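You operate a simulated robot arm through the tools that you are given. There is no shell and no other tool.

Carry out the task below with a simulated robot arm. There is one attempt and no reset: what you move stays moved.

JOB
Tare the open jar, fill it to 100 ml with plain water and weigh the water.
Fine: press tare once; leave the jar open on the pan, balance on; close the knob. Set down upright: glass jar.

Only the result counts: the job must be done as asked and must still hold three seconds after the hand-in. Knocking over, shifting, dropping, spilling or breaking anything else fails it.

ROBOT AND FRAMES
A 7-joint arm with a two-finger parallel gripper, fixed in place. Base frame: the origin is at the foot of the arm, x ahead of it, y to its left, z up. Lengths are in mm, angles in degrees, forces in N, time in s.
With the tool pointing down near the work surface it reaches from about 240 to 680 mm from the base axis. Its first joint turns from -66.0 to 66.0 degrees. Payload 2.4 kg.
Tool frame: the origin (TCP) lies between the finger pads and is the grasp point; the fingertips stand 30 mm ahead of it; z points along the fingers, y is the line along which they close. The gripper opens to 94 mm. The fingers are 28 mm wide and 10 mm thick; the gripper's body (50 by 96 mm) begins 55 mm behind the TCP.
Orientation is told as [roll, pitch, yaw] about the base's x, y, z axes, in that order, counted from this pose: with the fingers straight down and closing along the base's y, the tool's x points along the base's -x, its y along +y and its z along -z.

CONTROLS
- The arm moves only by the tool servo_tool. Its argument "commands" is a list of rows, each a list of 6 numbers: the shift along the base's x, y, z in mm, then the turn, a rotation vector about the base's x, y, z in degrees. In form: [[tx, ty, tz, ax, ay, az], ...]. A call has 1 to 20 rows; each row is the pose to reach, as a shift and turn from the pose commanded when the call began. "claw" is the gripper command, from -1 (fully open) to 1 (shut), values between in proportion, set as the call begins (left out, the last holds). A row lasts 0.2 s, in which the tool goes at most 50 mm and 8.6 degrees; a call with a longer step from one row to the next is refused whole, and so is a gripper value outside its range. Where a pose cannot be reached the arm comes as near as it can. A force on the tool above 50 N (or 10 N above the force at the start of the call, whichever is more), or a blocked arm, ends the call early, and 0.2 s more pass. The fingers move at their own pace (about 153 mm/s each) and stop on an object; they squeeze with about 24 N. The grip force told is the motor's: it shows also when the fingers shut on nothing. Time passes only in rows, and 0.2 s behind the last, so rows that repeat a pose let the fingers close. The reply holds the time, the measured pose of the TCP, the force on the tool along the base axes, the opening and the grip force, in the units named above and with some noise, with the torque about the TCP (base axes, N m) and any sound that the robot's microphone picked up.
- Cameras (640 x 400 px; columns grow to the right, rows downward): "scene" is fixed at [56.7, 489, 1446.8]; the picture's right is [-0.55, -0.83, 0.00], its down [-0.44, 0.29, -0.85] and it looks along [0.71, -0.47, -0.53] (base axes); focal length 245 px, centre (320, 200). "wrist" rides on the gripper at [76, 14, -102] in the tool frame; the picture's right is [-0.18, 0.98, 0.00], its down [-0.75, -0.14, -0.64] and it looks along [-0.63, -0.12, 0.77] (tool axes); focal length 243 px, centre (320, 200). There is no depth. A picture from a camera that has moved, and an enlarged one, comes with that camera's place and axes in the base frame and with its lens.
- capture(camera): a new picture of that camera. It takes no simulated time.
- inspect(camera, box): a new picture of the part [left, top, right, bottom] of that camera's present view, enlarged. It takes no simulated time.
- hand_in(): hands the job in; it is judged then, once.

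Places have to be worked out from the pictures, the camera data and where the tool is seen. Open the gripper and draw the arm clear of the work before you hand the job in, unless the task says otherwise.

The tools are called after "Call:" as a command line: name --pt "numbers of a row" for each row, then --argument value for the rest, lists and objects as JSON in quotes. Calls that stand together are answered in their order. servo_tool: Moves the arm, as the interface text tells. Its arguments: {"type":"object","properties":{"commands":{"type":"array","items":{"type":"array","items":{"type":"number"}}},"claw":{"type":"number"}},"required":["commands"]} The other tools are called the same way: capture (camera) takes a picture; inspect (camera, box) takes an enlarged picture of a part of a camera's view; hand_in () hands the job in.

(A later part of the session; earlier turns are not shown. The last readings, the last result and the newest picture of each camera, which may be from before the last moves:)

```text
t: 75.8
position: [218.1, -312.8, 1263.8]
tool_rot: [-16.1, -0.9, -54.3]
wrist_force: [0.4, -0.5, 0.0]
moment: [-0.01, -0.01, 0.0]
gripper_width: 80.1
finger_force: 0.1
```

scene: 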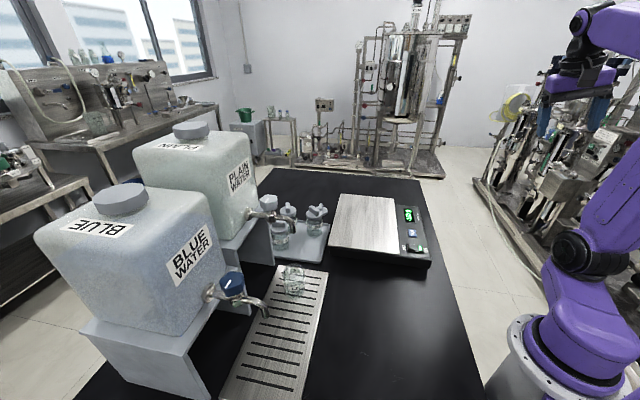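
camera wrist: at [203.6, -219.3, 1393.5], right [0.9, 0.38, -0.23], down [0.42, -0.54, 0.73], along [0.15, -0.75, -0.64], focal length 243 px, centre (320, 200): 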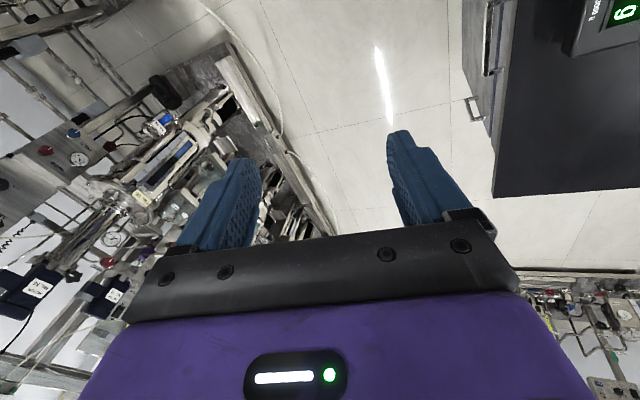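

Roll negative and pitch are free; the last positive roll combined with going lower also mostly worked. I continue positive roll in small steps.

Call:
servo_tool --pt "0 0 0 2.3 -3.3 0" --pt "0 0 0 4.6 -6.6 0" --pt "0 0 0 6.9 -9.8 0" --pt "0 0 0 9.2 -13.1 0" --pt "0 0 0 9.2 -13.1 0"

Call:
inspect --camera "scene" --box '[480, 0, 640, 400]'

```text
t: 77.0
position: [219.2, -312.5, 1264.3]
tool_rot: [-16.2, -0.9, -54.3]
wrist_force: [-0.3, 1.1, 0.2]
moment: [0.0, 0.02, 0.0]
gripper_width: 79.8
finger_force: 0.1
out of reach, approached as far as the arm can: row 1, 2, 3, 4, 5
```

```text
1.00 times, centred on (560, 200) of scene (not enlarged: the box is as wide or as high as the picture)
camera zoom: at [56.7, 489.0, 1446.8], right [-0.55, -0.83, 0.0], down [-0.44, 0.29, -0.85], along [0.71, -0.47, -0.53], focal length 245 px, centre (80, 200)
```

zoom: 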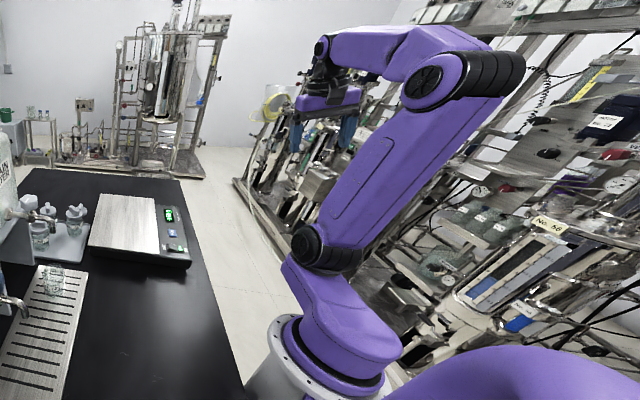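

I zoom on the wrist to see whether it has flipped compared to before.

Call:
inspect --camera "scene" --box '[520, 0, 640, 110]'

Call:
inspect --camera "scene" --box '[600, 0, 760, 120]'

```text
3.64 times, centred on (580, 55) of scene
camera zoom: at [56.7, 489.0, 1446.8], right [-0.55, -0.83, 0.0], down [-0.44, 0.29, -0.85], along [0.71, -0.47, -0.53], focal length 892 px, centre (-626, 727)
```

zoom: 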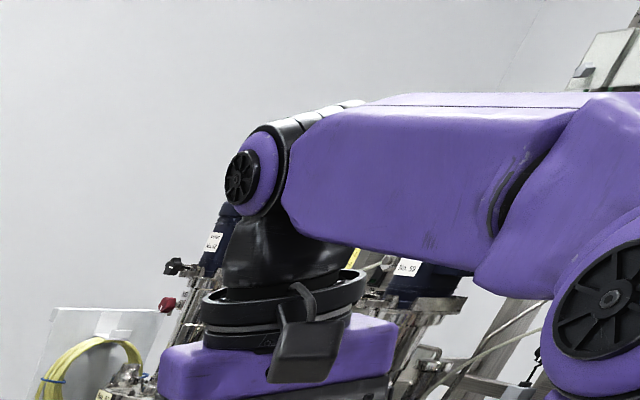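

```text
refused: 760 is not a number from 0 to 640
```

The roll is pinned at about -15° in every posture, which tells me the wrist has flipped through its straight position (forearm roll joint at its end stop). To unflip it I roll the tool about the forearm axis in free space, away from the stop, keeping the wrist centre about still; first a part of that, then I look.

Call:
servo_tool --pt "-19.6 -15.3 9.1 -4.93 6.3 0" --pt "-38.1 -29.8 21.7 -9.86 12.6 0" --pt "-54.8 -42.8 37.3 -14.8 18.9 0" --pt "-69.8 -54.6 55.7 -19.7 25.2 0" --pt "-82.7 -64.6 76.8 -24.6 31.5 0" --pt "-82.7 -64.6 76.8 -24.6 31.5 0"

Call:
inspect --camera "scene" --box '[480, 0, 640, 400]'

Call:
inspect --camera "scene" --box '[520, 0, 640, 110]'

```text
t: 78.4
position: [135.9, -376.7, 1337.3]
tool_rot: [-56.2, -2.1, -53.3]
wrist_force: [1.1, 0.3, -0.6]
moment: [-0.01, 0.02, 0.01]
gripper_width: 80.1
finger_force: 0.0
```

```text
1.00 times, centred on (560, 200) of scene (not enlarged: the box is as wide or as high as the picture)
camera zoom: at [56.7, 489.0, 1446.8], right [-0.55, -0.83, 0.0], down [-0.44, 0.29, -0.85], along [0.71, -0.47, -0.53], focal length 245 px, centre (80, 200)
```

zoom: 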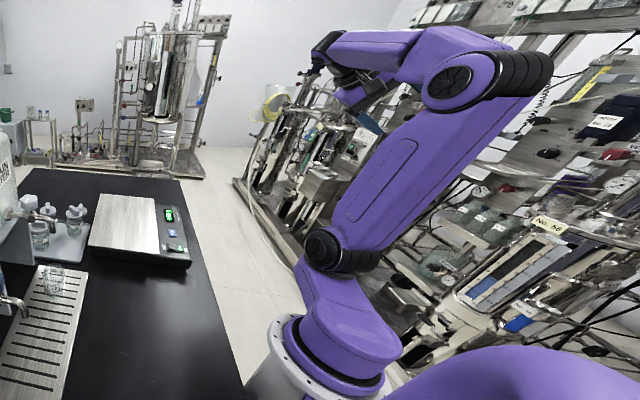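

```text
3.64 times, centred on (580, 55) of scene
camera zoom: at [56.7, 489.0, 1446.8], right [-0.55, -0.83, 0.0], down [-0.44, 0.29, -0.85], along [0.71, -0.47, -0.53], focal length 892 px, centre (-626, 727)
```

zoom: 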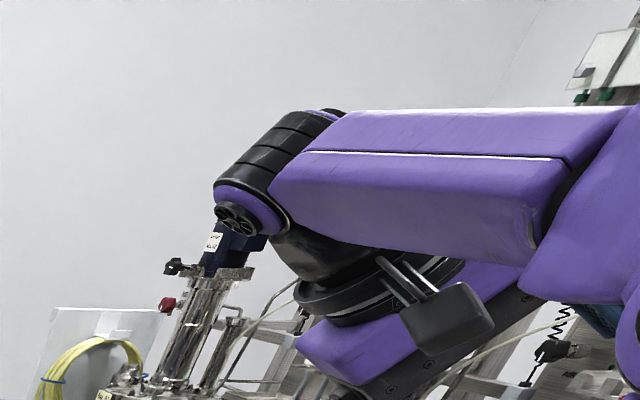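

The forearm rolled freely. I zoom on the wrist joint to see both of its ends.

Call:
inspect --camera "scene" --box '[540, 20, 600, 70]'

Call:
inspect --camera "scene" --box '[580, 0, 640, 400]'

```text
8.00 times, centred on (570, 45) of scene
camera zoom: at [56.7, 489.0, 1446.8], right [-0.55, -0.83, 0.0], down [-0.44, 0.29, -0.85], along [0.71, -0.47, -0.53], focal length 1962 px, centre (-1680, 1440)
```

zoom: 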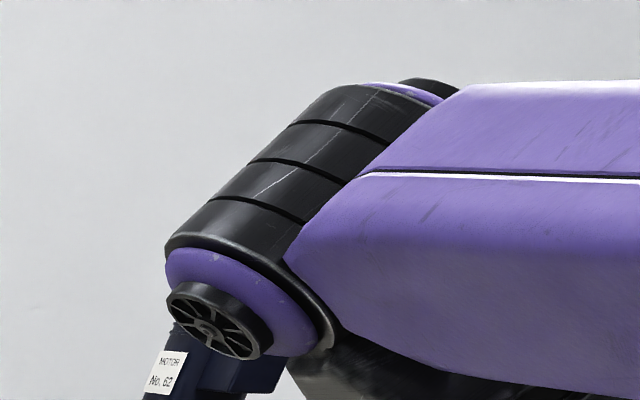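

```text
1.00 times, centred on (610, 200) of scene (not enlarged: the box is as wide or as high as the picture)
camera zoom: at [56.7, 489.0, 1446.8], right [-0.55, -0.83, 0.0], down [-0.44, 0.29, -0.85], along [0.71, -0.47, -0.53], focal length 245 px, centre (30, 200)
```

zoom: 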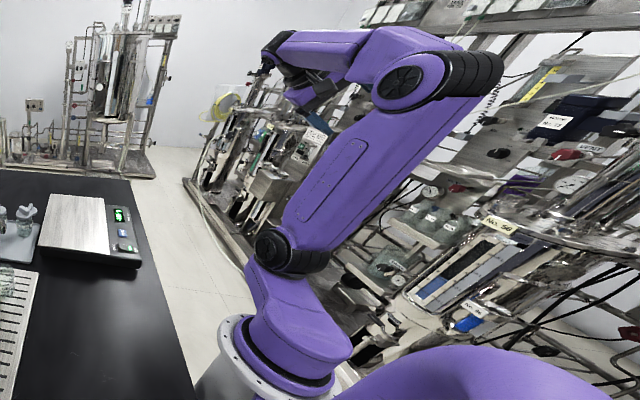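

Both ends of the wrist joint carry the same caps, so the flip explanation stands. I continue rolling about the forearm axis (azimuth ≈ -48°), keeping the wrist centre still.

Call:
servo_tool --pt "-10.2 -9.2 23.9 -5.53 6.14 0" --pt "-17.5 -15.8 49.1 -11.05 12.27 0" --pt "-22.2 -20 75.8 -16.6 18.4 0" --pt "-23.9 -21.5 103.1 -22.1 24.5 0" --pt "-22.7 -20.5 130.3 -27.6 30.7 0" --pt "-18.7 -16.9 157.2 -33.2 36.8 0" --pt "-11.9 -10.7 182.6 -38.7 43 0" --pt "-2.3 -2.1 206.8 -44.2 49.1 0" --pt "-2.3 -2.1 206.8 -44.2 49.1 0"

Call:
inspect --camera "scene" --box '[520, 0, 640, 110]'

Call:
inspect --camera "scene" --box '[480, 0, 640, 400]'

```text
t: 80.4
position: [132.2, -376.3, 1551.7]
tool_rot: [-122.3, -5.6, -48.2]
wrist_force: [0.4, 0.8, -0.5]
moment: [-0.02, 0.0, 0.04]
gripper_width: 79.8
finger_force: 0.0
out of reach, approached as far as the arm can: row 2, 3, 4, 5
```

```text
3.64 times, centred on (580, 55) of scene
camera zoom: at [56.7, 489.1, 1446.8], right [-0.55, -0.83, 0.0], down [-0.44, 0.29, -0.85], along [0.71, -0.47, -0.53], focal length 892 px, centre (-626, 727)
```

zoom: 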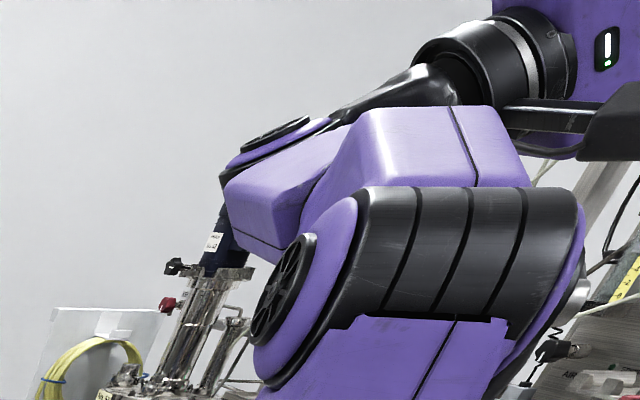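

```text
1.00 times, centred on (560, 200) of scene (not enlarged: the box is as wide or as high as the picture)
camera zoom: at [56.7, 489.1, 1446.8], right [-0.55, -0.83, 0.0], down [-0.44, 0.29, -0.85], along [0.71, -0.47, -0.53], focal length 245 px, centre (80, 200)
```

zoom: 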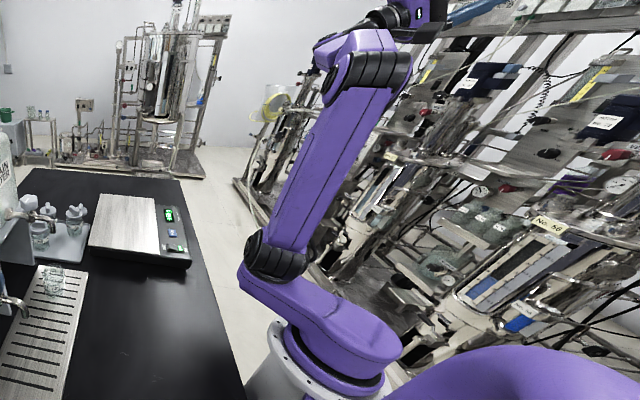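

The shoulder reconfigured but the target was reached with the tool pointing right-up. I continue the roll until the tool points up, in free space.

Call:
servo_tool --pt "12 10.7 21.8 -5.49 6.14 0" --pt "26.3 23.5 41.3 -10.98 12.28 0" --pt "42.4 37.9 57.8 -16.5 18.4 0" --pt "60.2 53.9 70.9 -22 24.6 0" --pt "79.3 70.9 80.6 -27.5 30.7 0" --pt "99.2 88.7 86.5 -32.9 36.8 0" --pt "119.4 106.8 88.4 -38.4 43 0" --pt "119.4 106.8 88.4 -38.4 43 0"

Call:
inspect --camera "scene" --box '[480, 0, 640, 400]'

Call:
inspect --camera "scene" --box '[520, 0, 640, 110]'

```text
t: 82.2
position: [253.9, -271.0, 1636.9]
tool_rot: [179.9, -3.0, -43.4]
wrist_force: [0.1, 1.1, 0.7]
moment: [-0.01, -0.01, 0.01]
gripper_width: 79.8
finger_force: 0.0
```

```text
1.00 times, centred on (560, 200) of scene (not enlarged: the box is as wide or as high as the picture)
camera zoom: at [56.7, 489.0, 1446.8], right [-0.55, -0.83, 0.0], down [-0.44, 0.29, -0.85], along [0.71, -0.47, -0.53], focal length 245 px, centre (80, 200)
```

zoom: 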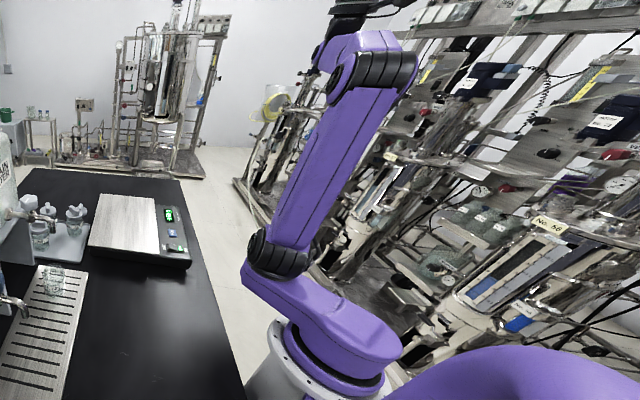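

```text
3.64 times, centred on (580, 55) of scene
camera zoom: at [56.7, 489.0, 1446.8], right [-0.55, -0.83, 0.0], down [-0.44, 0.29, -0.85], along [0.71, -0.47, -0.53], focal length 892 px, centre (-626, 727)
```

zoom: 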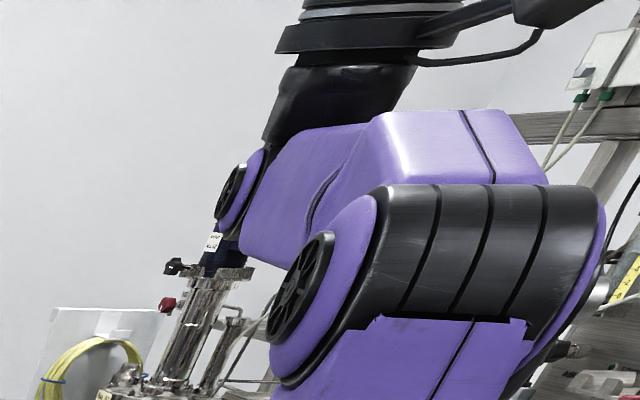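

The tool now points up and the wrist axis lies parallel to the elbow axis, so the forearm roll is near zero (unflipped side). Now I pitch the tool forward about that axis, first until ~30° above the forearm line, and look.

Call:
servo_tool --pt "15 -21.5 -0.5 6.55 4.59 0" --pt "30.1 -42.9 -4.6 13.1 9.18 0" --pt "44.6 -63.6 -12.3 19.7 13.8 0" --pt "58.4 -83.4 -23.5 26.2 18.4 0" --pt "71.2 -101.6 -37.9 32.8 23 0" --pt "82.7 -117.9 -55.4 39.3 27.5 0" --pt "92.7 -132.3 -75.4 45.9 32.1 0" --pt "100 -142.7 -94.7 51.6 36.2 0" --pt "100 -142.7 -94.7 51.6 36.2 0"

Call:
inspect --camera "scene" --box '[480, 0, 640, 400]'

Call:
inspect --camera "scene" --box '[520, 0, 640, 110]'

```text
t: 84.2
position: [352.4, -412.3, 1542.4]
tool_rot: [-160.3, 58.2, -32.8]
wrist_force: [0.7, -0.5, -1.1]
moment: [0.02, 0.02, 0.01]
gripper_width: 79.9
finger_force: 0.1
```

```text
1.00 times, centred on (560, 200) of scene (not enlarged: the box is as wide or as high as the picture)
camera zoom: at [56.7, 489.0, 1446.8], right [-0.55, -0.83, 0.0], down [-0.44, 0.29, -0.85], along [0.71, -0.47, -0.53], focal length 245 px, centre (80, 200)
```

zoom: 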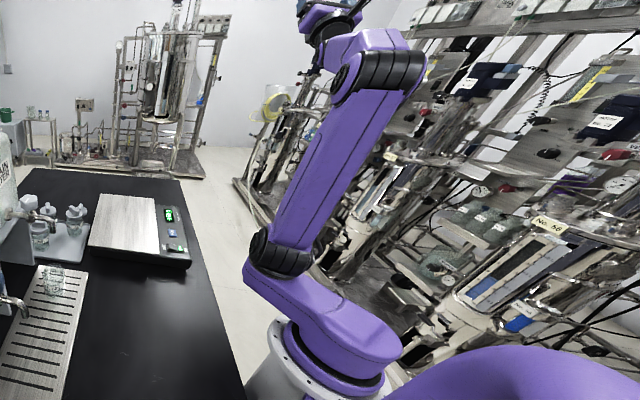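

```text
3.64 times, centred on (580, 55) of scene
camera zoom: at [56.7, 489.0, 1446.8], right [-0.55, -0.83, 0.0], down [-0.44, 0.29, -0.85], along [0.71, -0.47, -0.53], focal length 892 px, centre (-626, 727)
```

zoom: 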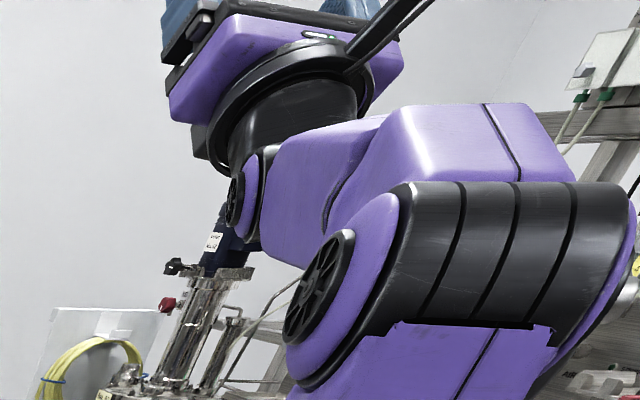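

The wrist looks untwisted relative to the elbow. I continue pitching about the same axis through the straight-wrist position quickly and well past it.

Call:
servo_tool --pt "6.7 -9.5 -23.8 6.55 4.59 0" --pt "11.4 -16.2 -49 13.1 9.18 0" --pt "14 -20 -75.1 19.7 13.8 0" --pt "14.5 -20.7 -101.7 26.2 18.4 0" --pt "13 -18.5 -128.1 32.8 23 0" --pt "9.3 -13.3 -153.7 39.3 27.5 0" --pt "3.6 -5.2 -178.2 45.9 32.1 0" --pt "-4 5.7 -201.2 52.4 36.7 0" --pt "-4 5.7 -201.2 52.4 36.7 0"

Call:
inspect --camera "scene" --box '[480, 0, 640, 400]'

Call:
inspect --camera "scene" --box '[520, 0, 640, 110]'

```text
t: 86.2
position: [349.6, -405.4, 1341.1]
tool_rot: [-15.9, 54.2, 105.0]
wrist_force: [-0.3, -0.4, 0.0]
moment: [0.0, 0.0, -0.03]
gripper_width: 80.0
finger_force: 0.1
```

```text
1.00 times, centred on (560, 200) of scene (not enlarged: the box is as wide or as high as the picture)
camera zoom: at [56.7, 489.0, 1446.8], right [-0.55, -0.83, 0.0], down [-0.44, 0.29, -0.85], along [0.71, -0.47, -0.53], focal length 245 px, centre (80, 200)
```

zoom: 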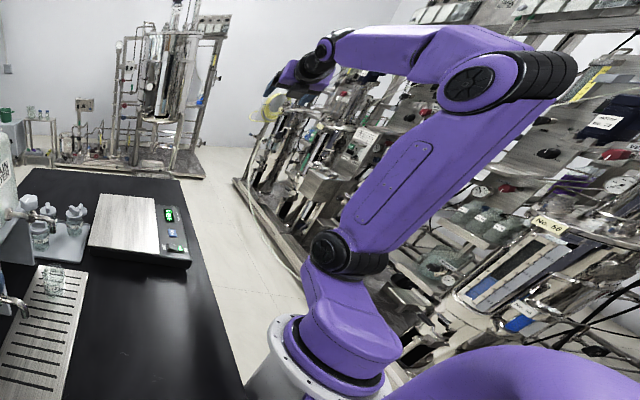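

```text
3.64 times, centred on (580, 55) of scene
camera zoom: at [56.7, 489.0, 1446.8], right [-0.55, -0.83, 0.0], down [-0.44, 0.29, -0.85], along [0.71, -0.47, -0.53], focal length 892 px, centre (-626, 727)
```

zoom: 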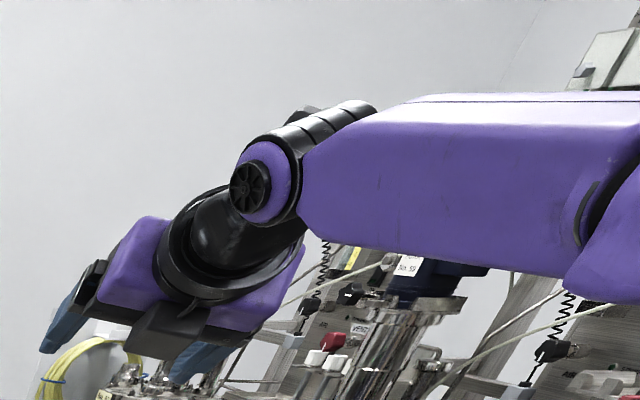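

The wrist crossed the straight position without any limit. I finish the pitch so that the tool points down.

Call:
servo_tool --pt "-9.4 13.4 -20.9 6.55 4.59 0" --pt "-20.3 28.9 -39.3 13.1 9.18 0" --pt "-32.6 46.5 -54.9 19.7 13.8 0" --pt "-46 65.7 -67.4 26.2 18.4 0" --pt "-60.3 86.1 -76.4 32.8 23 0" --pt "-75.3 107.4 -81.9 39.3 27.5 0" --pt "-90.4 129 -83.8 45.9 32.1 0" --pt "-90.4 129 -83.8 45.9 32.1 0"

Call:
inspect --camera "scene" --box '[520, 0, 640, 110]'

```text
t: 88.0
position: [256.1, -279.3, 1255.3]
tool_rot: [0.6, -0.1, 113.4]
wrist_force: [0.0, -0.3, 0.4]
moment: [-0.02, -0.03, 0.0]
gripper_width: 79.9
finger_force: 0.1
```

```text
3.64 times, centred on (580, 55) of scene
camera zoom: at [56.7, 489.0, 1446.8], right [-0.55, -0.83, 0.0], down [-0.44, 0.29, -0.85], along [0.71, -0.47, -0.53], focal length 892 px, centre (-626, 727)
```

zoom: 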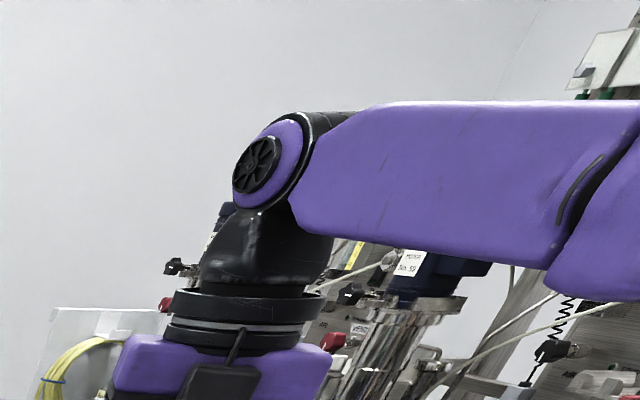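

The tool is level now (roll 0.6°, pitch -0.1°), with yaw 113°. I unwind the yaw in the negative direction by turning about the tool axis.

Call:
servo_tool --pt "0 0 0 0 0 -8" --pt "0 0 0 0 0 -16" --pt "0 0 0 0 0 -24" --pt "0 0 0 0 0 -32" --pt "0 0 0 0 0 -40" --pt "0 0 0 0 0 -48" --pt "0 0 0 0 0 -56" --pt "0 0 0 0 0 -64" --pt "0 0 0 0 0 -72" --pt "0 0 0 0 0 -80" --pt "0 0 0 0 0 -80"

```text
t: 90.4
position: [259.8, -280.1, 1255.5]
tool_rot: [0.5, 0.0, 33.3]
wrist_force: [0.1, 0.2, -0.1]
moment: [-0.01, -0.03, -0.04]
gripper_width: 79.8
finger_force: 0.0
```

Freely unwinding, level held. I continue to yaw about -45°.

Call:
servo_tool --pt "0 0 0 0 0 -8" --pt "0 0 0 0 0 -16" --pt "0 0 0 0 0 -24" --pt "0 0 0 0 0 -32" --pt "0 0 0 0 0 -40" --pt "0 0 0 0 0 -48" --pt "0 0 0 0 0 -56" --pt "0 0 0 0 0 -64" --pt "0 0 0 0 0 -72" --pt "0 0 0 0 0 -78" --pt "0 0 0 0 0 -78"

Call:
inspect --camera "scene" --box '[480, 0, 640, 400]'

```text
t: 92.8
position: [258.9, -279.5, 1255.7]
tool_rot: [0.4, 0.0, -44.6]
wrist_force: [-1.0, 0.4, 0.6]
moment: [-0.01, 0.0, -0.01]
gripper_width: 80.0
finger_force: 0.0
```

```text
1.00 times, centred on (560, 200) of scene (not enlarged: the box is as wide or as high as the picture)
camera zoom: at [56.7, 489.0, 1446.8], right [-0.55, -0.83, 0.0], down [-0.44, 0.29, -0.85], along [0.71, -0.47, -0.53], focal length 245 px, centre (80, 200)
```

zoom: 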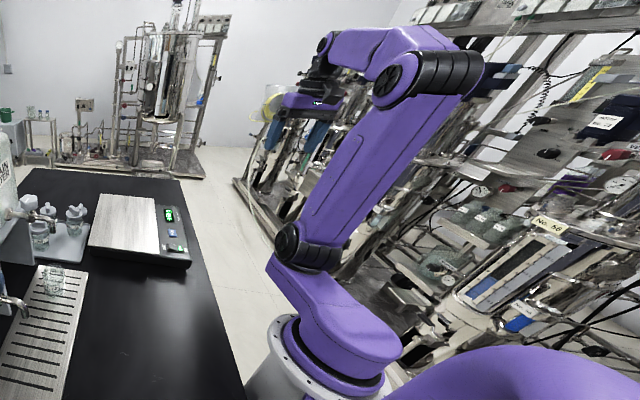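

The wrist is unflipped: level at yaw -44.6° with no limit. I now swing back toward the front by turning about the base axis with the yaw following.

Call:
servo_tool --pt "24.2 21.5 3 0 0 4.75" --pt "46.1 44.6 6 0 0 9.5" --pt "67 69 9 0 0 14.25" --pt "85.1 95.8 12 0 0 19" --pt "101 124.1 15 0 0 23.75" --pt "115.5 153.5 18 0 0 28.5" --pt "126.6 184.5 21 0 0 33.25" --pt "135.1 216.4 24 0 0 38" --pt "140.9 249.1 27 0 0 42.75" --pt "145.1 282.3 30 0 0 47.5" --pt "145.1 282.3 30 0 0 47.5"

Call:
capture --camera "scene"

```text
t: 95.2
position: [403.6, 1.3, 1285.8]
tool_rot: [0.5, 0.0, 2.9]
wrist_force: [-0.4, 0.1, 0.0]
moment: [0.03, 0.02, 0.0]
gripper_width: 79.9
finger_force: 0.1
```

```text
taken
```

scene: 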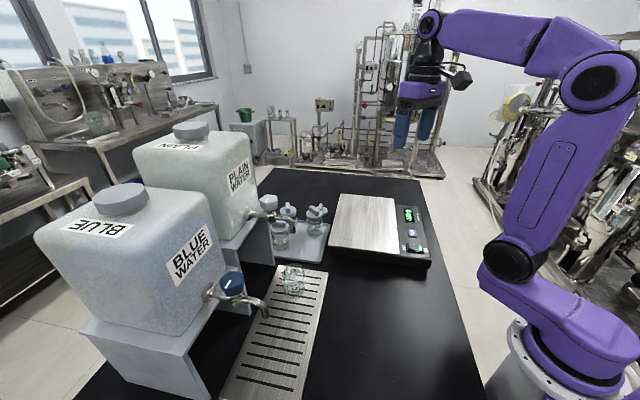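

The arm is back in its normal posture, level. I continue the arc to azimuth ≈33°.

Call:
servo_tool --pt "0.4 33.6 3 0 0 4.75" --pt "-2 67.3 6 0 0 9.5" --pt "-6.4 101 9 0 0 14.25" --pt "-14.4 134.4 12 0 0 19" --pt "-25.3 167 12 0 0 23.75" --pt "-38 199.2 12 0 0 28.5" --pt "-54 229.9 12 0 0 33" --pt "-54 229.9 12 0 0 33"

Call:
capture --camera "wrist"

Call:
capture --camera "scene"

```text
t: 97.0
position: [348.2, 230.8, 1297.3]
tool_rot: [0.5, 0.1, 35.9]
wrist_force: [-0.5, -0.3, 0.5]
moment: [0.02, 0.01, 0.0]
gripper_width: 79.7
finger_force: 0.1
```

```text
taken
camera wrist: at [280.3, 197.2, 1401.4], right [-0.43, 0.9, 0.01], down [0.7, 0.32, 0.64], along [0.58, 0.28, -0.77], focal length 243 px, centre (320, 200)
```

wrist: 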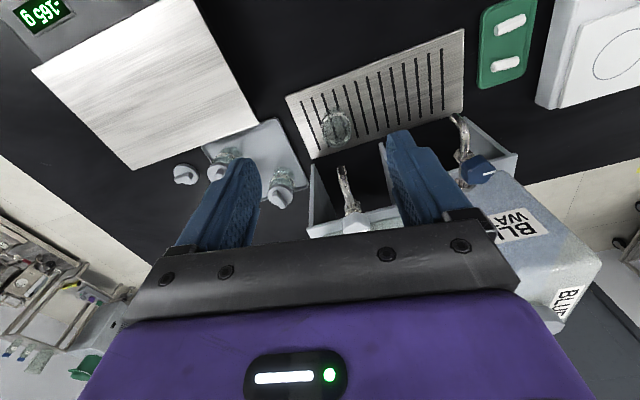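

```text
taken
```

scene: 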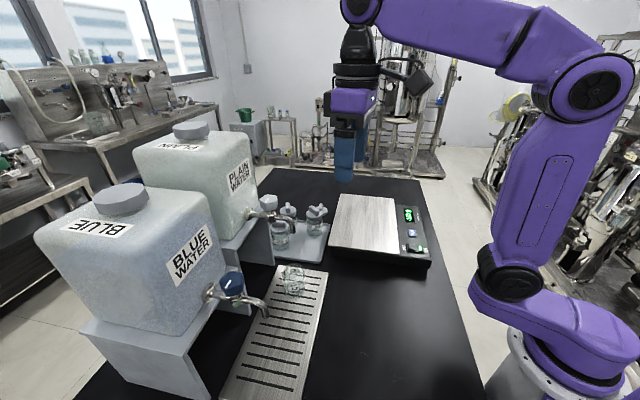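

Level and in normal posture; the balance shows -165 g as expected with the jar removed. I move closer to view the plain knob from above.

Call:
servo_tool --pt "25 19 -5 0 0 0" --pt "50 38 -10 0 0 0" --pt "75 57 -18 0 0 0" --pt "95 72 -25 0 0 0" --pt "95 72 -25 0 0 0"

Call:
capture --camera "wrist"

Call:
inspect --camera "wrist" --box '[260, 90, 400, 230]'

```text
t: 98.2
position: [443.4, 302.2, 1270.3]
tool_rot: [0.6, 0.1, 35.9]
wrist_force: [0.5, 0.6, 0.0]
moment: [0.0, 0.01, 0.0]
gripper_width: 79.9
finger_force: 0.0
```

```text
taken
camera wrist: at [374.9, 268.9, 1373.7], right [-0.43, 0.9, 0.01], down [0.7, 0.32, 0.64], along [0.58, 0.28, -0.77], focal length 243 px, centre (320, 200)
```

wrist: 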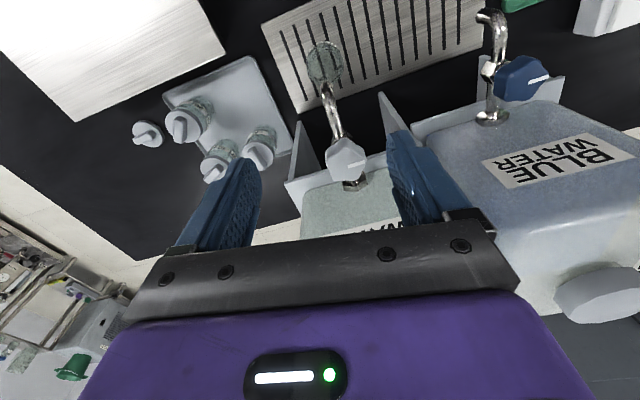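

```text
2.86 times, centred on (330, 160) of wrist
camera zoom: at [374.9, 268.9, 1373.7], right [-0.43, 0.9, 0.01], down [0.7, 0.32, 0.64], along [0.58, 0.28, -0.77], focal length 693 px, centre (291, 314)
```

zoom: 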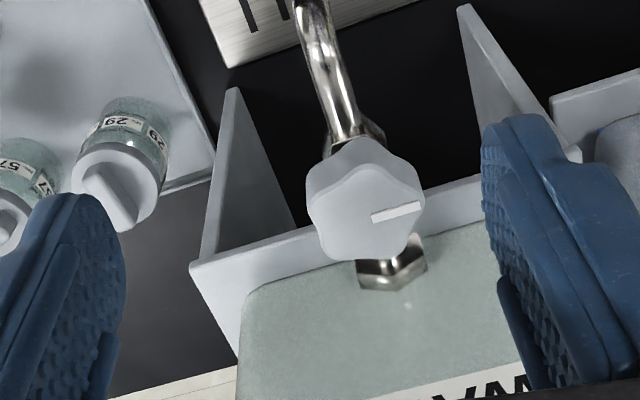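

The knob is a small lobed wheel (~37 mm wide, z 1156–1183) centred near (467,340), mark pointing along (-0.7,0.7). Before going on I look at the jar at high zoom to see whether its marks and level are readable from the scene camera.

Call:
inspect --camera "scene" --box '[270, 255, 320, 305]'

Call:
inspect --camera "scene" --box '[245, 190, 305, 240]'

```text
8.00 times, centred on (295, 280) of scene
camera zoom: at [56.8, 489.0, 1446.8], right [-0.55, -0.83, 0.0], down [-0.44, 0.29, -0.85], along [0.71, -0.47, -0.53], focal length 1962 px, centre (520, -440)
```

zoom: 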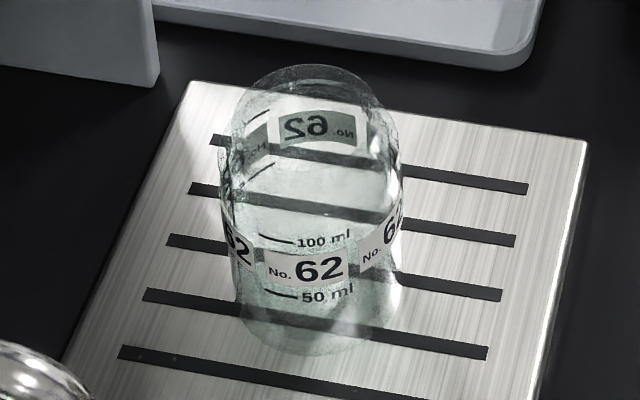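

```text
8.00 times, centred on (275, 215) of scene
camera zoom: at [56.8, 489.0, 1446.8], right [-0.55, -0.83, 0.0], down [-0.44, 0.29, -0.85], along [0.71, -0.47, -0.53], focal length 1962 px, centre (680, 80)
```

zoom: 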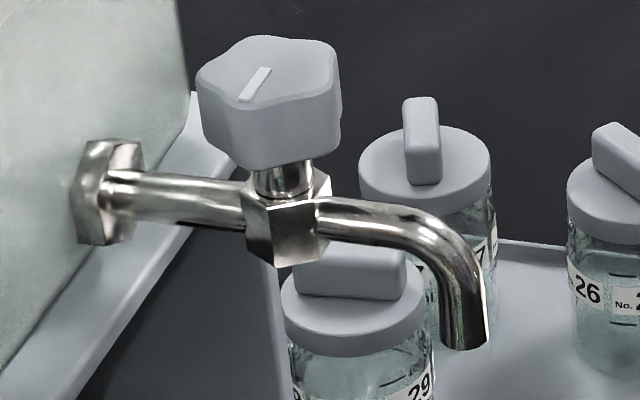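

The 50 and 100 ml marks face the scene camera, ideal for watching the fill. I move above the knob axis and lower until the tips are just above the knob's top.

Call:
servo_tool --pt "12 19 -5 0 0 0" --pt "23.6 37.8 -10 0 0 0" --pt "23.6 37.8 -30 0 0 0" --pt "23.6 37.8 -45 0 0 0" --pt "23.6 37.8 -50 0 0 0" --pt "23.6 37.8 -50 0 0 0"

Call:
capture --camera "wrist"

Call:
inspect --camera "scene" --box '[220, 130, 340, 250]'

```text
t: 99.6
position: [465.3, 341.2, 1222.4]
tool_rot: [0.5, 0.0, 35.9]
wrist_force: [-0.3, 0.5, 1.0]
moment: [0.02, 0.01, 0.03]
gripper_width: 80.0
finger_force: 0.0
```

```text
taken
camera wrist: at [397.3, 307.8, 1325.8], right [-0.43, 0.9, 0.01], down [0.7, 0.32, 0.64], along [0.58, 0.28, -0.77], focal length 243 px, centre (320, 200)
```

wrist: 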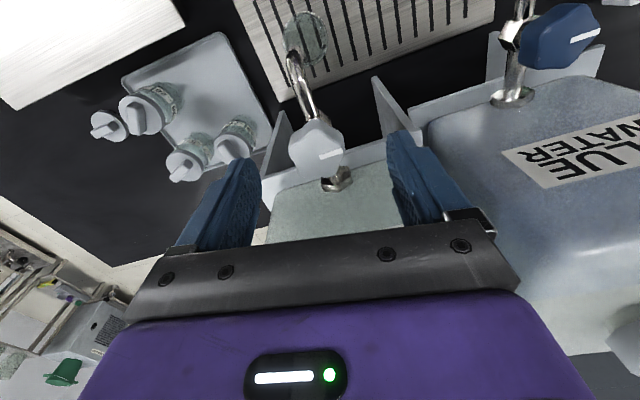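

```text
3.33 times, centred on (280, 190) of scene
camera zoom: at [56.7, 489.0, 1446.8], right [-0.55, -0.83, 0.0], down [-0.44, 0.29, -0.85], along [0.71, -0.47, -0.53], focal length 818 px, centre (453, 233)
```

zoom: 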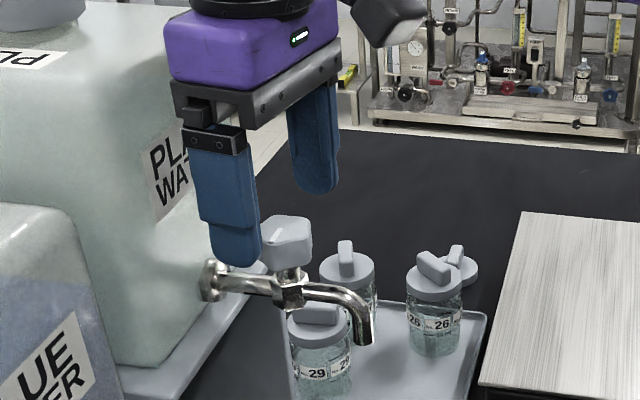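

The knob projects to about (466,339), right under the TCP. I descend to z≈1180 so the pads straddle the knob.

Call:
servo_tool --pt "0.5 -1.5 -12 0 0 0" --pt "0.5 -1.5 -24 0 0 0" --pt "0.5 -1.5 -34 0 0 0" --pt "0.5 -1.5 -42 0 0 0" --pt "0.5 -1.5 -42 0 0 0"

Call:
capture --camera "wrist"

Call:
inspect --camera "scene" --box '[220, 150, 340, 250]'

```text
t: 100.8
position: [468.8, 339.4, 1181.8]
tool_rot: [0.6, -0.1, 36.0]
wrist_force: [1.2, -0.5, -0.2]
moment: [-0.03, -0.03, -0.01]
gripper_width: 79.9
finger_force: 0.0
```

```text
taken
camera wrist: at [398.9, 305.7, 1285.4], right [-0.43, 0.9, 0.01], down [0.7, 0.32, 0.64], along [0.58, 0.28, -0.77], focal length 243 px, centre (320, 200)
```

wrist: 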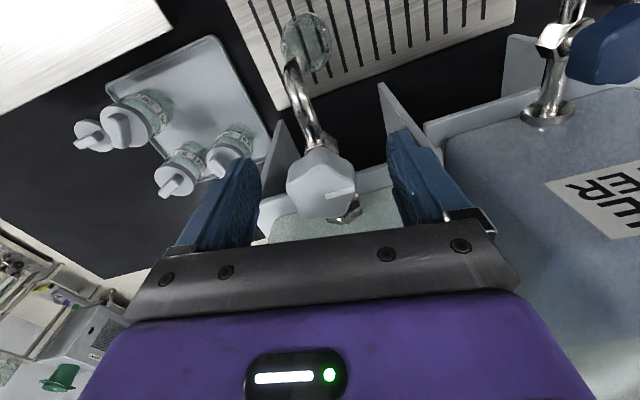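

```text
4.00 times, centred on (280, 200) of scene
camera zoom: at [56.7, 489.0, 1446.8], right [-0.55, -0.83, 0.0], down [-0.44, 0.29, -0.85], along [0.71, -0.47, -0.53], focal length 981 px, centre (480, 200)
```

zoom: 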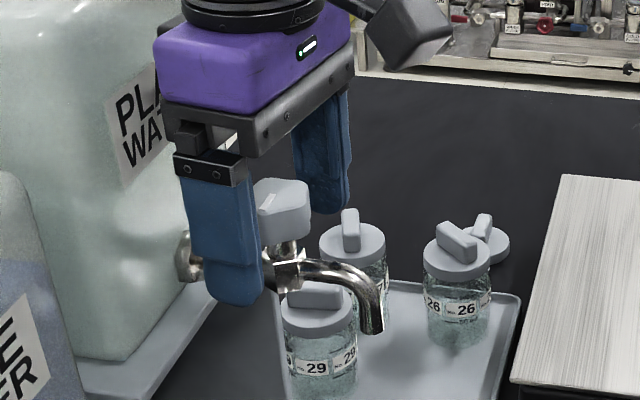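

The knob sits centred between the pads. I close the gripper on it and check the reading.

Call:
servo_tool --pt "-1.5 -1 0 0 0 0" --pt "-1.5 -1 0 0 0 0" --pt "-1.5 -1 0 0 0 0" --claw 1

Call:
capture --camera "wrist"

Call:
inspect --camera "scene" --box '[240, 180, 330, 305]'

```text
t: 101.6
position: [466.7, 339.6, 1182.4]
tool_rot: [0.5, -0.1, 36.1]
wrist_force: [5.5, 6.3, -0.6]
moment: [-0.14, 0.06, -0.04]
gripper_width: 35.7
finger_force: 45.2
```

```text
taken
camera wrist: at [397.9, 305.7, 1285.3], right [-0.43, 0.9, 0.01], down [0.7, 0.32, 0.64], along [0.58, 0.28, -0.77], focal length 243 px, centre (320, 200)
```

wrist: 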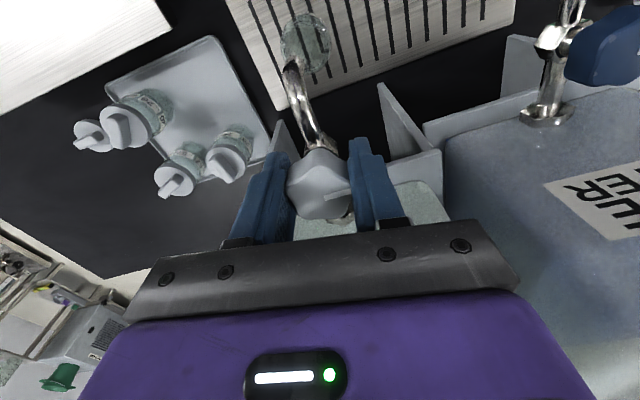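

```text
3.20 times, centred on (285, 242) of scene
camera zoom: at [57.0, 489.2, 1446.7], right [-0.55, -0.83, 0.0], down [-0.44, 0.29, -0.85], along [0.71, -0.47, -0.53], focal length 785 px, centre (432, 64)
```

zoom: 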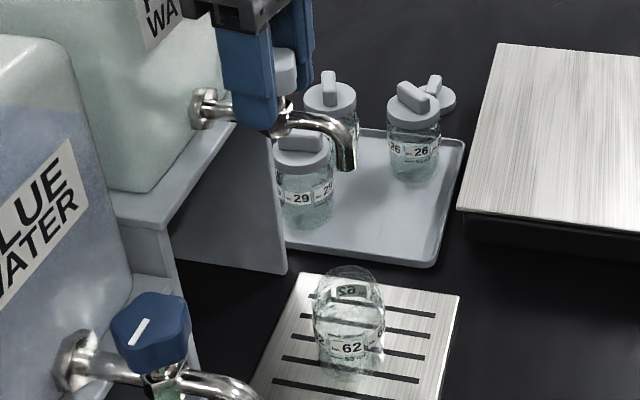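

The knob is gripped (35.7 mm). I turn it counter-clockwise by 16° first and check torque and flow.

Call:
servo_tool --pt "0 0 0 0 0 8" --pt "0 0 0 0 0 16"

Call:
inspect --camera "scene" --box '[240, 180, 330, 305]'

Call:
capture --camera "wrist"

```text
t: 102.2
position: [467.7, 339.8, 1182.1]
tool_rot: [0.5, -0.1, 52.0]
wrist_force: [7.3, 5.5, 7.3]
moment: [0.14, 0.41, -0.05]
gripper_width: 35.9
finger_force: 44.9
```

```text
3.20 times, centred on (285, 242) of scene
camera zoom: at [56.9, 489.1, 1446.7], right [-0.55, -0.83, 0.0], down [-0.44, 0.29, -0.85], along [0.71, -0.47, -0.53], focal length 785 px, centre (432, 64)
```

zoom: 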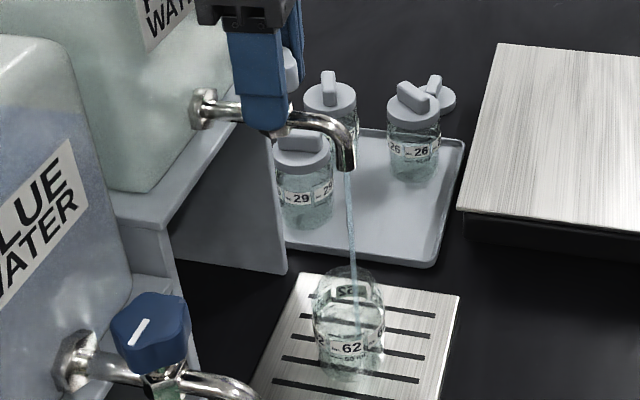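

```text
taken
camera wrist: at [410.4, 287.4, 1285.3], right [-0.66, 0.75, 0.01], down [0.58, 0.5, 0.64], along [0.48, 0.43, -0.77], focal length 243 px, centre (320, 200)
```

wrist: 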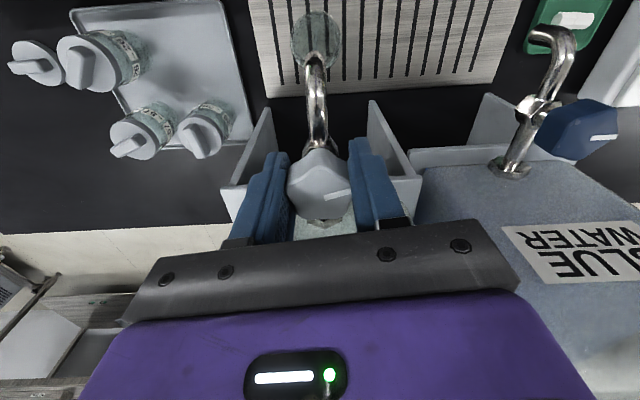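

Water is flowing as a thin stream into the jar. I zoom in to check it lands inside, then hold and measure the rate.

Call:
inspect --camera "scene" --box '[270, 255, 320, 305]'

Call:
servo_tool --pt "0 0 0 0 0 0" --pt "0 0 0 0 0 0" --pt "0 0 0 0 0 0"

Call:
inspect --camera "scene" --box '[270, 255, 320, 305]'

```text
8.00 times, centred on (295, 280) of scene
camera zoom: at [56.9, 489.1, 1446.7], right [-0.55, -0.83, 0.0], down [-0.44, 0.29, -0.85], along [0.71, -0.47, -0.53], focal length 1962 px, centre (520, -440)
```

zoom: 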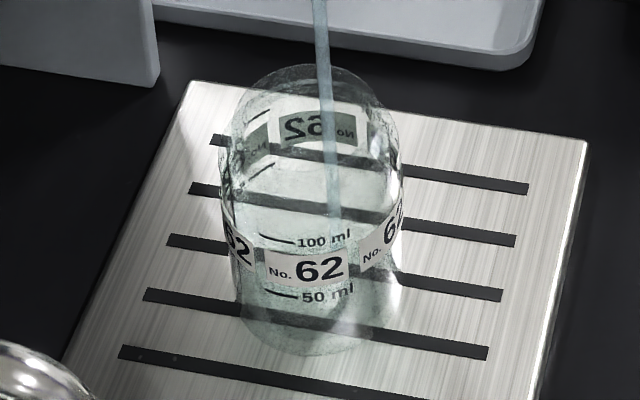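

```text
t: 103.0
position: [467.8, 339.6, 1181.7]
tool_rot: [0.5, -0.1, 51.9]
wrist_force: [8.5, 6.2, 14.6]
moment: [-0.08, 0.21, 0.03]
gripper_width: 35.6
finger_force: 45.1
```

```text
8.00 times, centred on (295, 280) of scene
camera zoom: at [56.9, 489.0, 1446.7], right [-0.55, -0.83, 0.0], down [-0.44, 0.29, -0.85], along [0.71, -0.47, -0.53], focal length 1962 px, centre (520, -440)
```

zoom: 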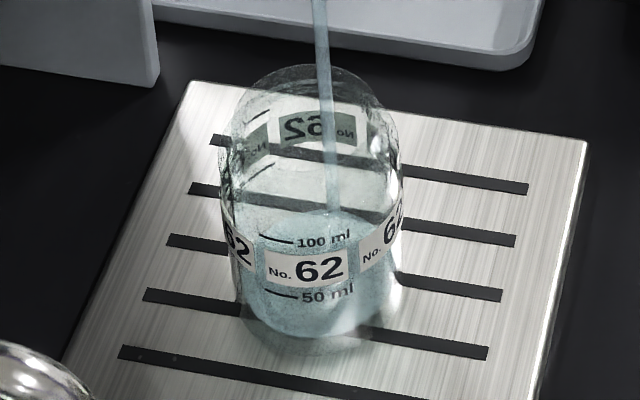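

The level is already rising visibly. I zoom in more to read the level before any more time passes.

Call:
inspect --camera "scene" --box '[282, 262, 308, 302]'

Call:
inspect --camera "wrist" --box '[280, 0, 350, 80]'

```text
10.00 times, centred on (295, 282) of scene
camera zoom: at [56.9, 489.0, 1446.7], right [-0.55, -0.83, 0.0], down [-0.44, 0.29, -0.85], along [0.71, -0.47, -0.53], focal length 2452 px, centre (570, -620)
```

zoom: 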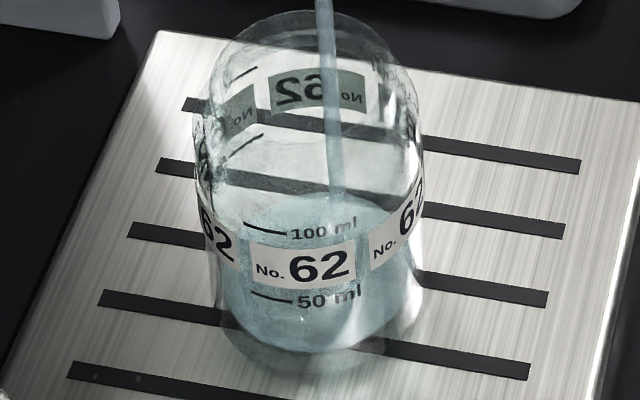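

```text
5.00 times, centred on (315, 40) of wrist
camera zoom: at [410.2, 287.6, 1285.2], right [-0.66, 0.75, 0.01], down [0.58, 0.5, 0.64], along [0.48, 0.43, -0.77], focal length 1213 px, centre (345, 1000)
```

zoom: 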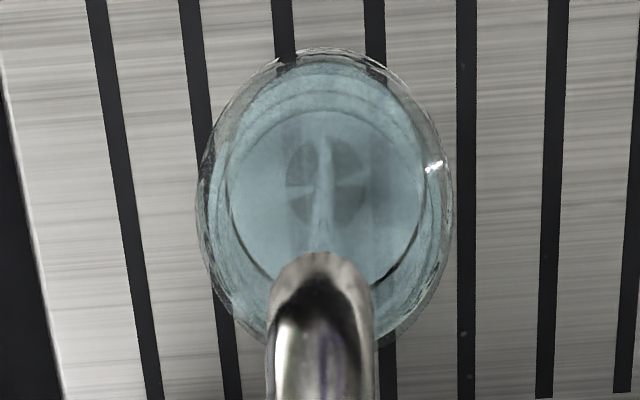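

The surface's front edge is still below the 50 ml mark, roughly 15 ml so far, about 13 ml/s. I hold for about 2.2 s and re-read.

Call:
servo_tool --pt "0 0 0 0 0 0" --pt "0 0 0 0 0 0" --pt "0 0 0 0 0 0" --pt "0 0 0 0 0 0" --pt "0 0 0 0 0 0" --pt "0 0 0 0 0 0" --pt "0 0 0 0 0 0" --pt "0 0 0 0 0 0" --pt "0 0 0 0 0 0" --pt "0 0 0 0 0 0"

Call:
inspect --camera "scene" --box '[282, 262, 308, 302]'

```text
t: 105.2
position: [467.7, 340.4, 1182.1]
tool_rot: [0.5, -0.1, 51.9]
wrist_force: [11.2, 3.2, 18.1]
moment: [0.32, -0.11, -0.06]
gripper_width: 35.8
finger_force: 45.1
```

```text
10.00 times, centred on (295, 282) of scene
camera zoom: at [56.8, 488.9, 1446.8], right [-0.55, -0.83, 0.0], down [-0.44, 0.29, -0.85], along [0.71, -0.47, -0.53], focal length 2452 px, centre (570, -620)
```

zoom: 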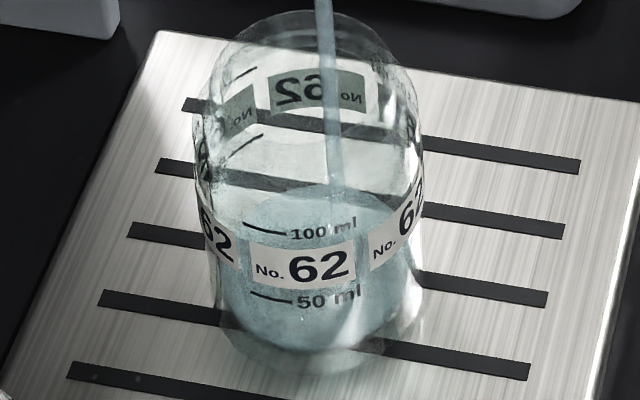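

The surface rises slowly (~3 ml/s; about 10 ml so far). I open the knob another 16° to speed up and re-measure.

Call:
servo_tool --pt "0 0 0 0 0 8" --pt "0 0 0 0 0 16" --pt "0 0 0 0 0 16" --pt "0 0 0 0 0 16" --pt "0 0 0 0 0 16" --pt "0 0 0 0 0 16" --pt "0 0 0 0 0 16"

Call:
inspect --camera "scene" --box '[282, 262, 308, 302]'

Call:
inspect --camera "scene" --box '[240, 180, 330, 305]'

```text
t: 106.8
position: [465.8, 337.6, 1181.1]
tool_rot: [0.5, -0.2, 68.0]
wrist_force: [13.0, 7.5, 17.5]
moment: [-0.1, 0.01, -0.04]
gripper_width: 35.7
finger_force: 44.7
```

```text
10.00 times, centred on (295, 282) of scene
camera zoom: at [57.0, 489.1, 1446.7], right [-0.55, -0.83, 0.0], down [-0.44, 0.29, -0.85], along [0.71, -0.47, -0.53], focal length 2452 px, centre (570, -620)
```

zoom: 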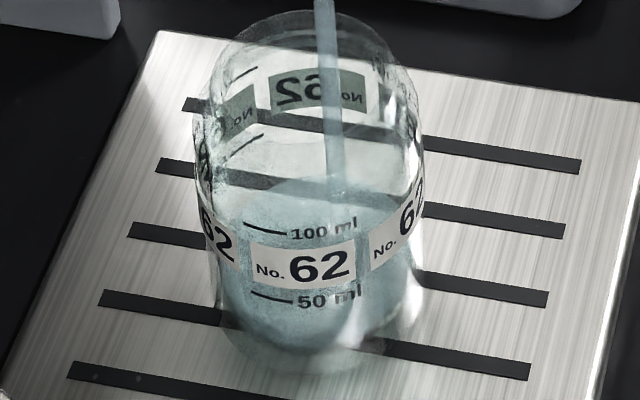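

```text
3.20 times, centred on (285, 242) of scene
camera zoom: at [57.0, 489.1, 1446.7], right [-0.55, -0.83, 0.0], down [-0.44, 0.29, -0.85], along [0.71, -0.47, -0.53], focal length 785 px, centre (432, 64)
```

zoom: 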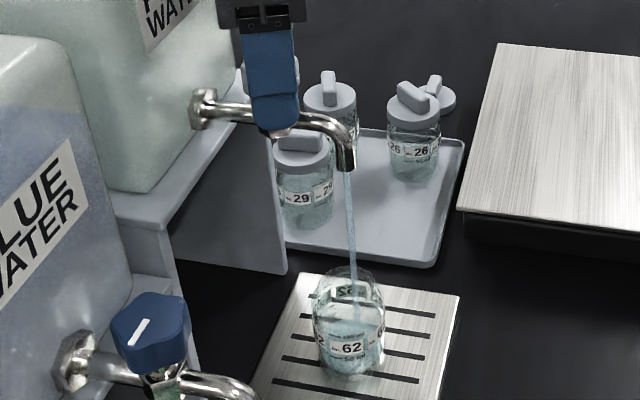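

The stream is thicker and the level about 16 ml. I hold 2.2 s more and re-read.

Call:
servo_tool --pt "0 0 0 0 0 0" --pt "0 0 0 0 0 0" --pt "0 0 0 0 0 0" --pt "0 0 0 0 0 0" --pt "0 0 0 0 0 0" --pt "0 0 0 0 0 0" --pt "0 0 0 0 0 0" --pt "0 0 0 0 0 0" --pt "0 0 0 0 0 0" --pt "0 0 0 0 0 0"

Call:
inspect --camera "scene" --box '[282, 262, 308, 302]'

```text
t: 109.0
position: [467.5, 339.2, 1181.2]
tool_rot: [0.4, -0.2, 67.9]
wrist_force: [14.2, 7.8, 17.4]
moment: [0.18, -0.01, -0.03]
gripper_width: 35.4
finger_force: 45.3
```

```text
10.00 times, centred on (295, 282) of scene
camera zoom: at [57.0, 489.1, 1446.7], right [-0.55, -0.83, 0.0], down [-0.44, 0.29, -0.85], along [0.71, -0.47, -0.53], focal length 2452 px, centre (570, -620)
```

zoom: 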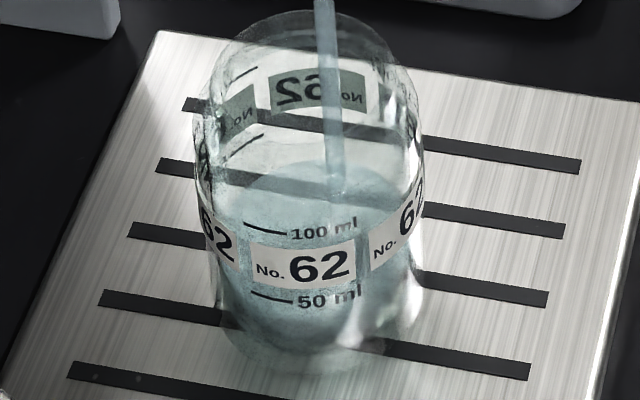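

The level is about 27 ml at ~5.5 ml/s. I hold 4.2 s more, which should bring it near 50 ml.

Call:
servo_tool --pt "0 0 0 0 0 0" --pt "0 0 0 0 0 0" --pt "0 0 0 0 0 0" --pt "0 0 0 0 0 0" --pt "0 0 0 0 0 0" --pt "0 0 0 0 0 0" --pt "0 0 0 0 0 0" --pt "0 0 0 0 0 0" --pt "0 0 0 0 0 0" --pt "0 0 0 0 0 0" --pt "0 0 0 0 0 0" --pt "0 0 0 0 0 0" --pt "0 0 0 0 0 0" --pt "0 0 0 0 0 0" --pt "0 0 0 0 0 0" --pt "0 0 0 0 0 0" --pt "0 0 0 0 0 0" --pt "0 0 0 0 0 0" --pt "0 0 0 0 0 0" --pt "0 0 0 0 0 0"

Call:
inspect --camera "scene" --box '[282, 262, 308, 302]'

```text
t: 113.2
position: [467.5, 337.9, 1180.6]
tool_rot: [0.4, -0.1, 67.9]
wrist_force: [14.1, 6.8, 16.7]
moment: [0.17, 0.03, -0.07]
gripper_width: 35.5
finger_force: 44.9
```

```text
10.00 times, centred on (295, 282) of scene
camera zoom: at [57.0, 489.1, 1446.7], right [-0.55, -0.83, 0.0], down [-0.44, 0.29, -0.85], along [0.71, -0.47, -0.53], focal length 2452 px, centre (570, -620)
```

zoom: 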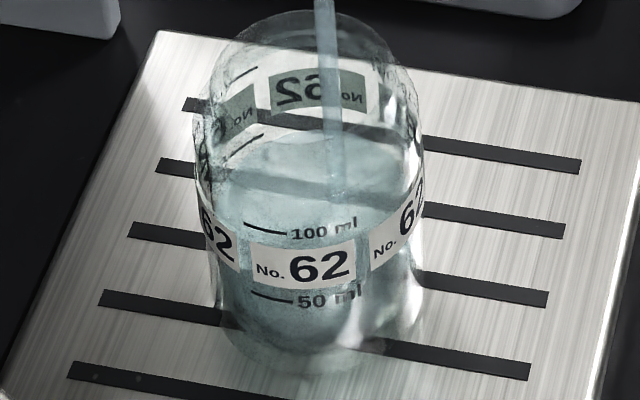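

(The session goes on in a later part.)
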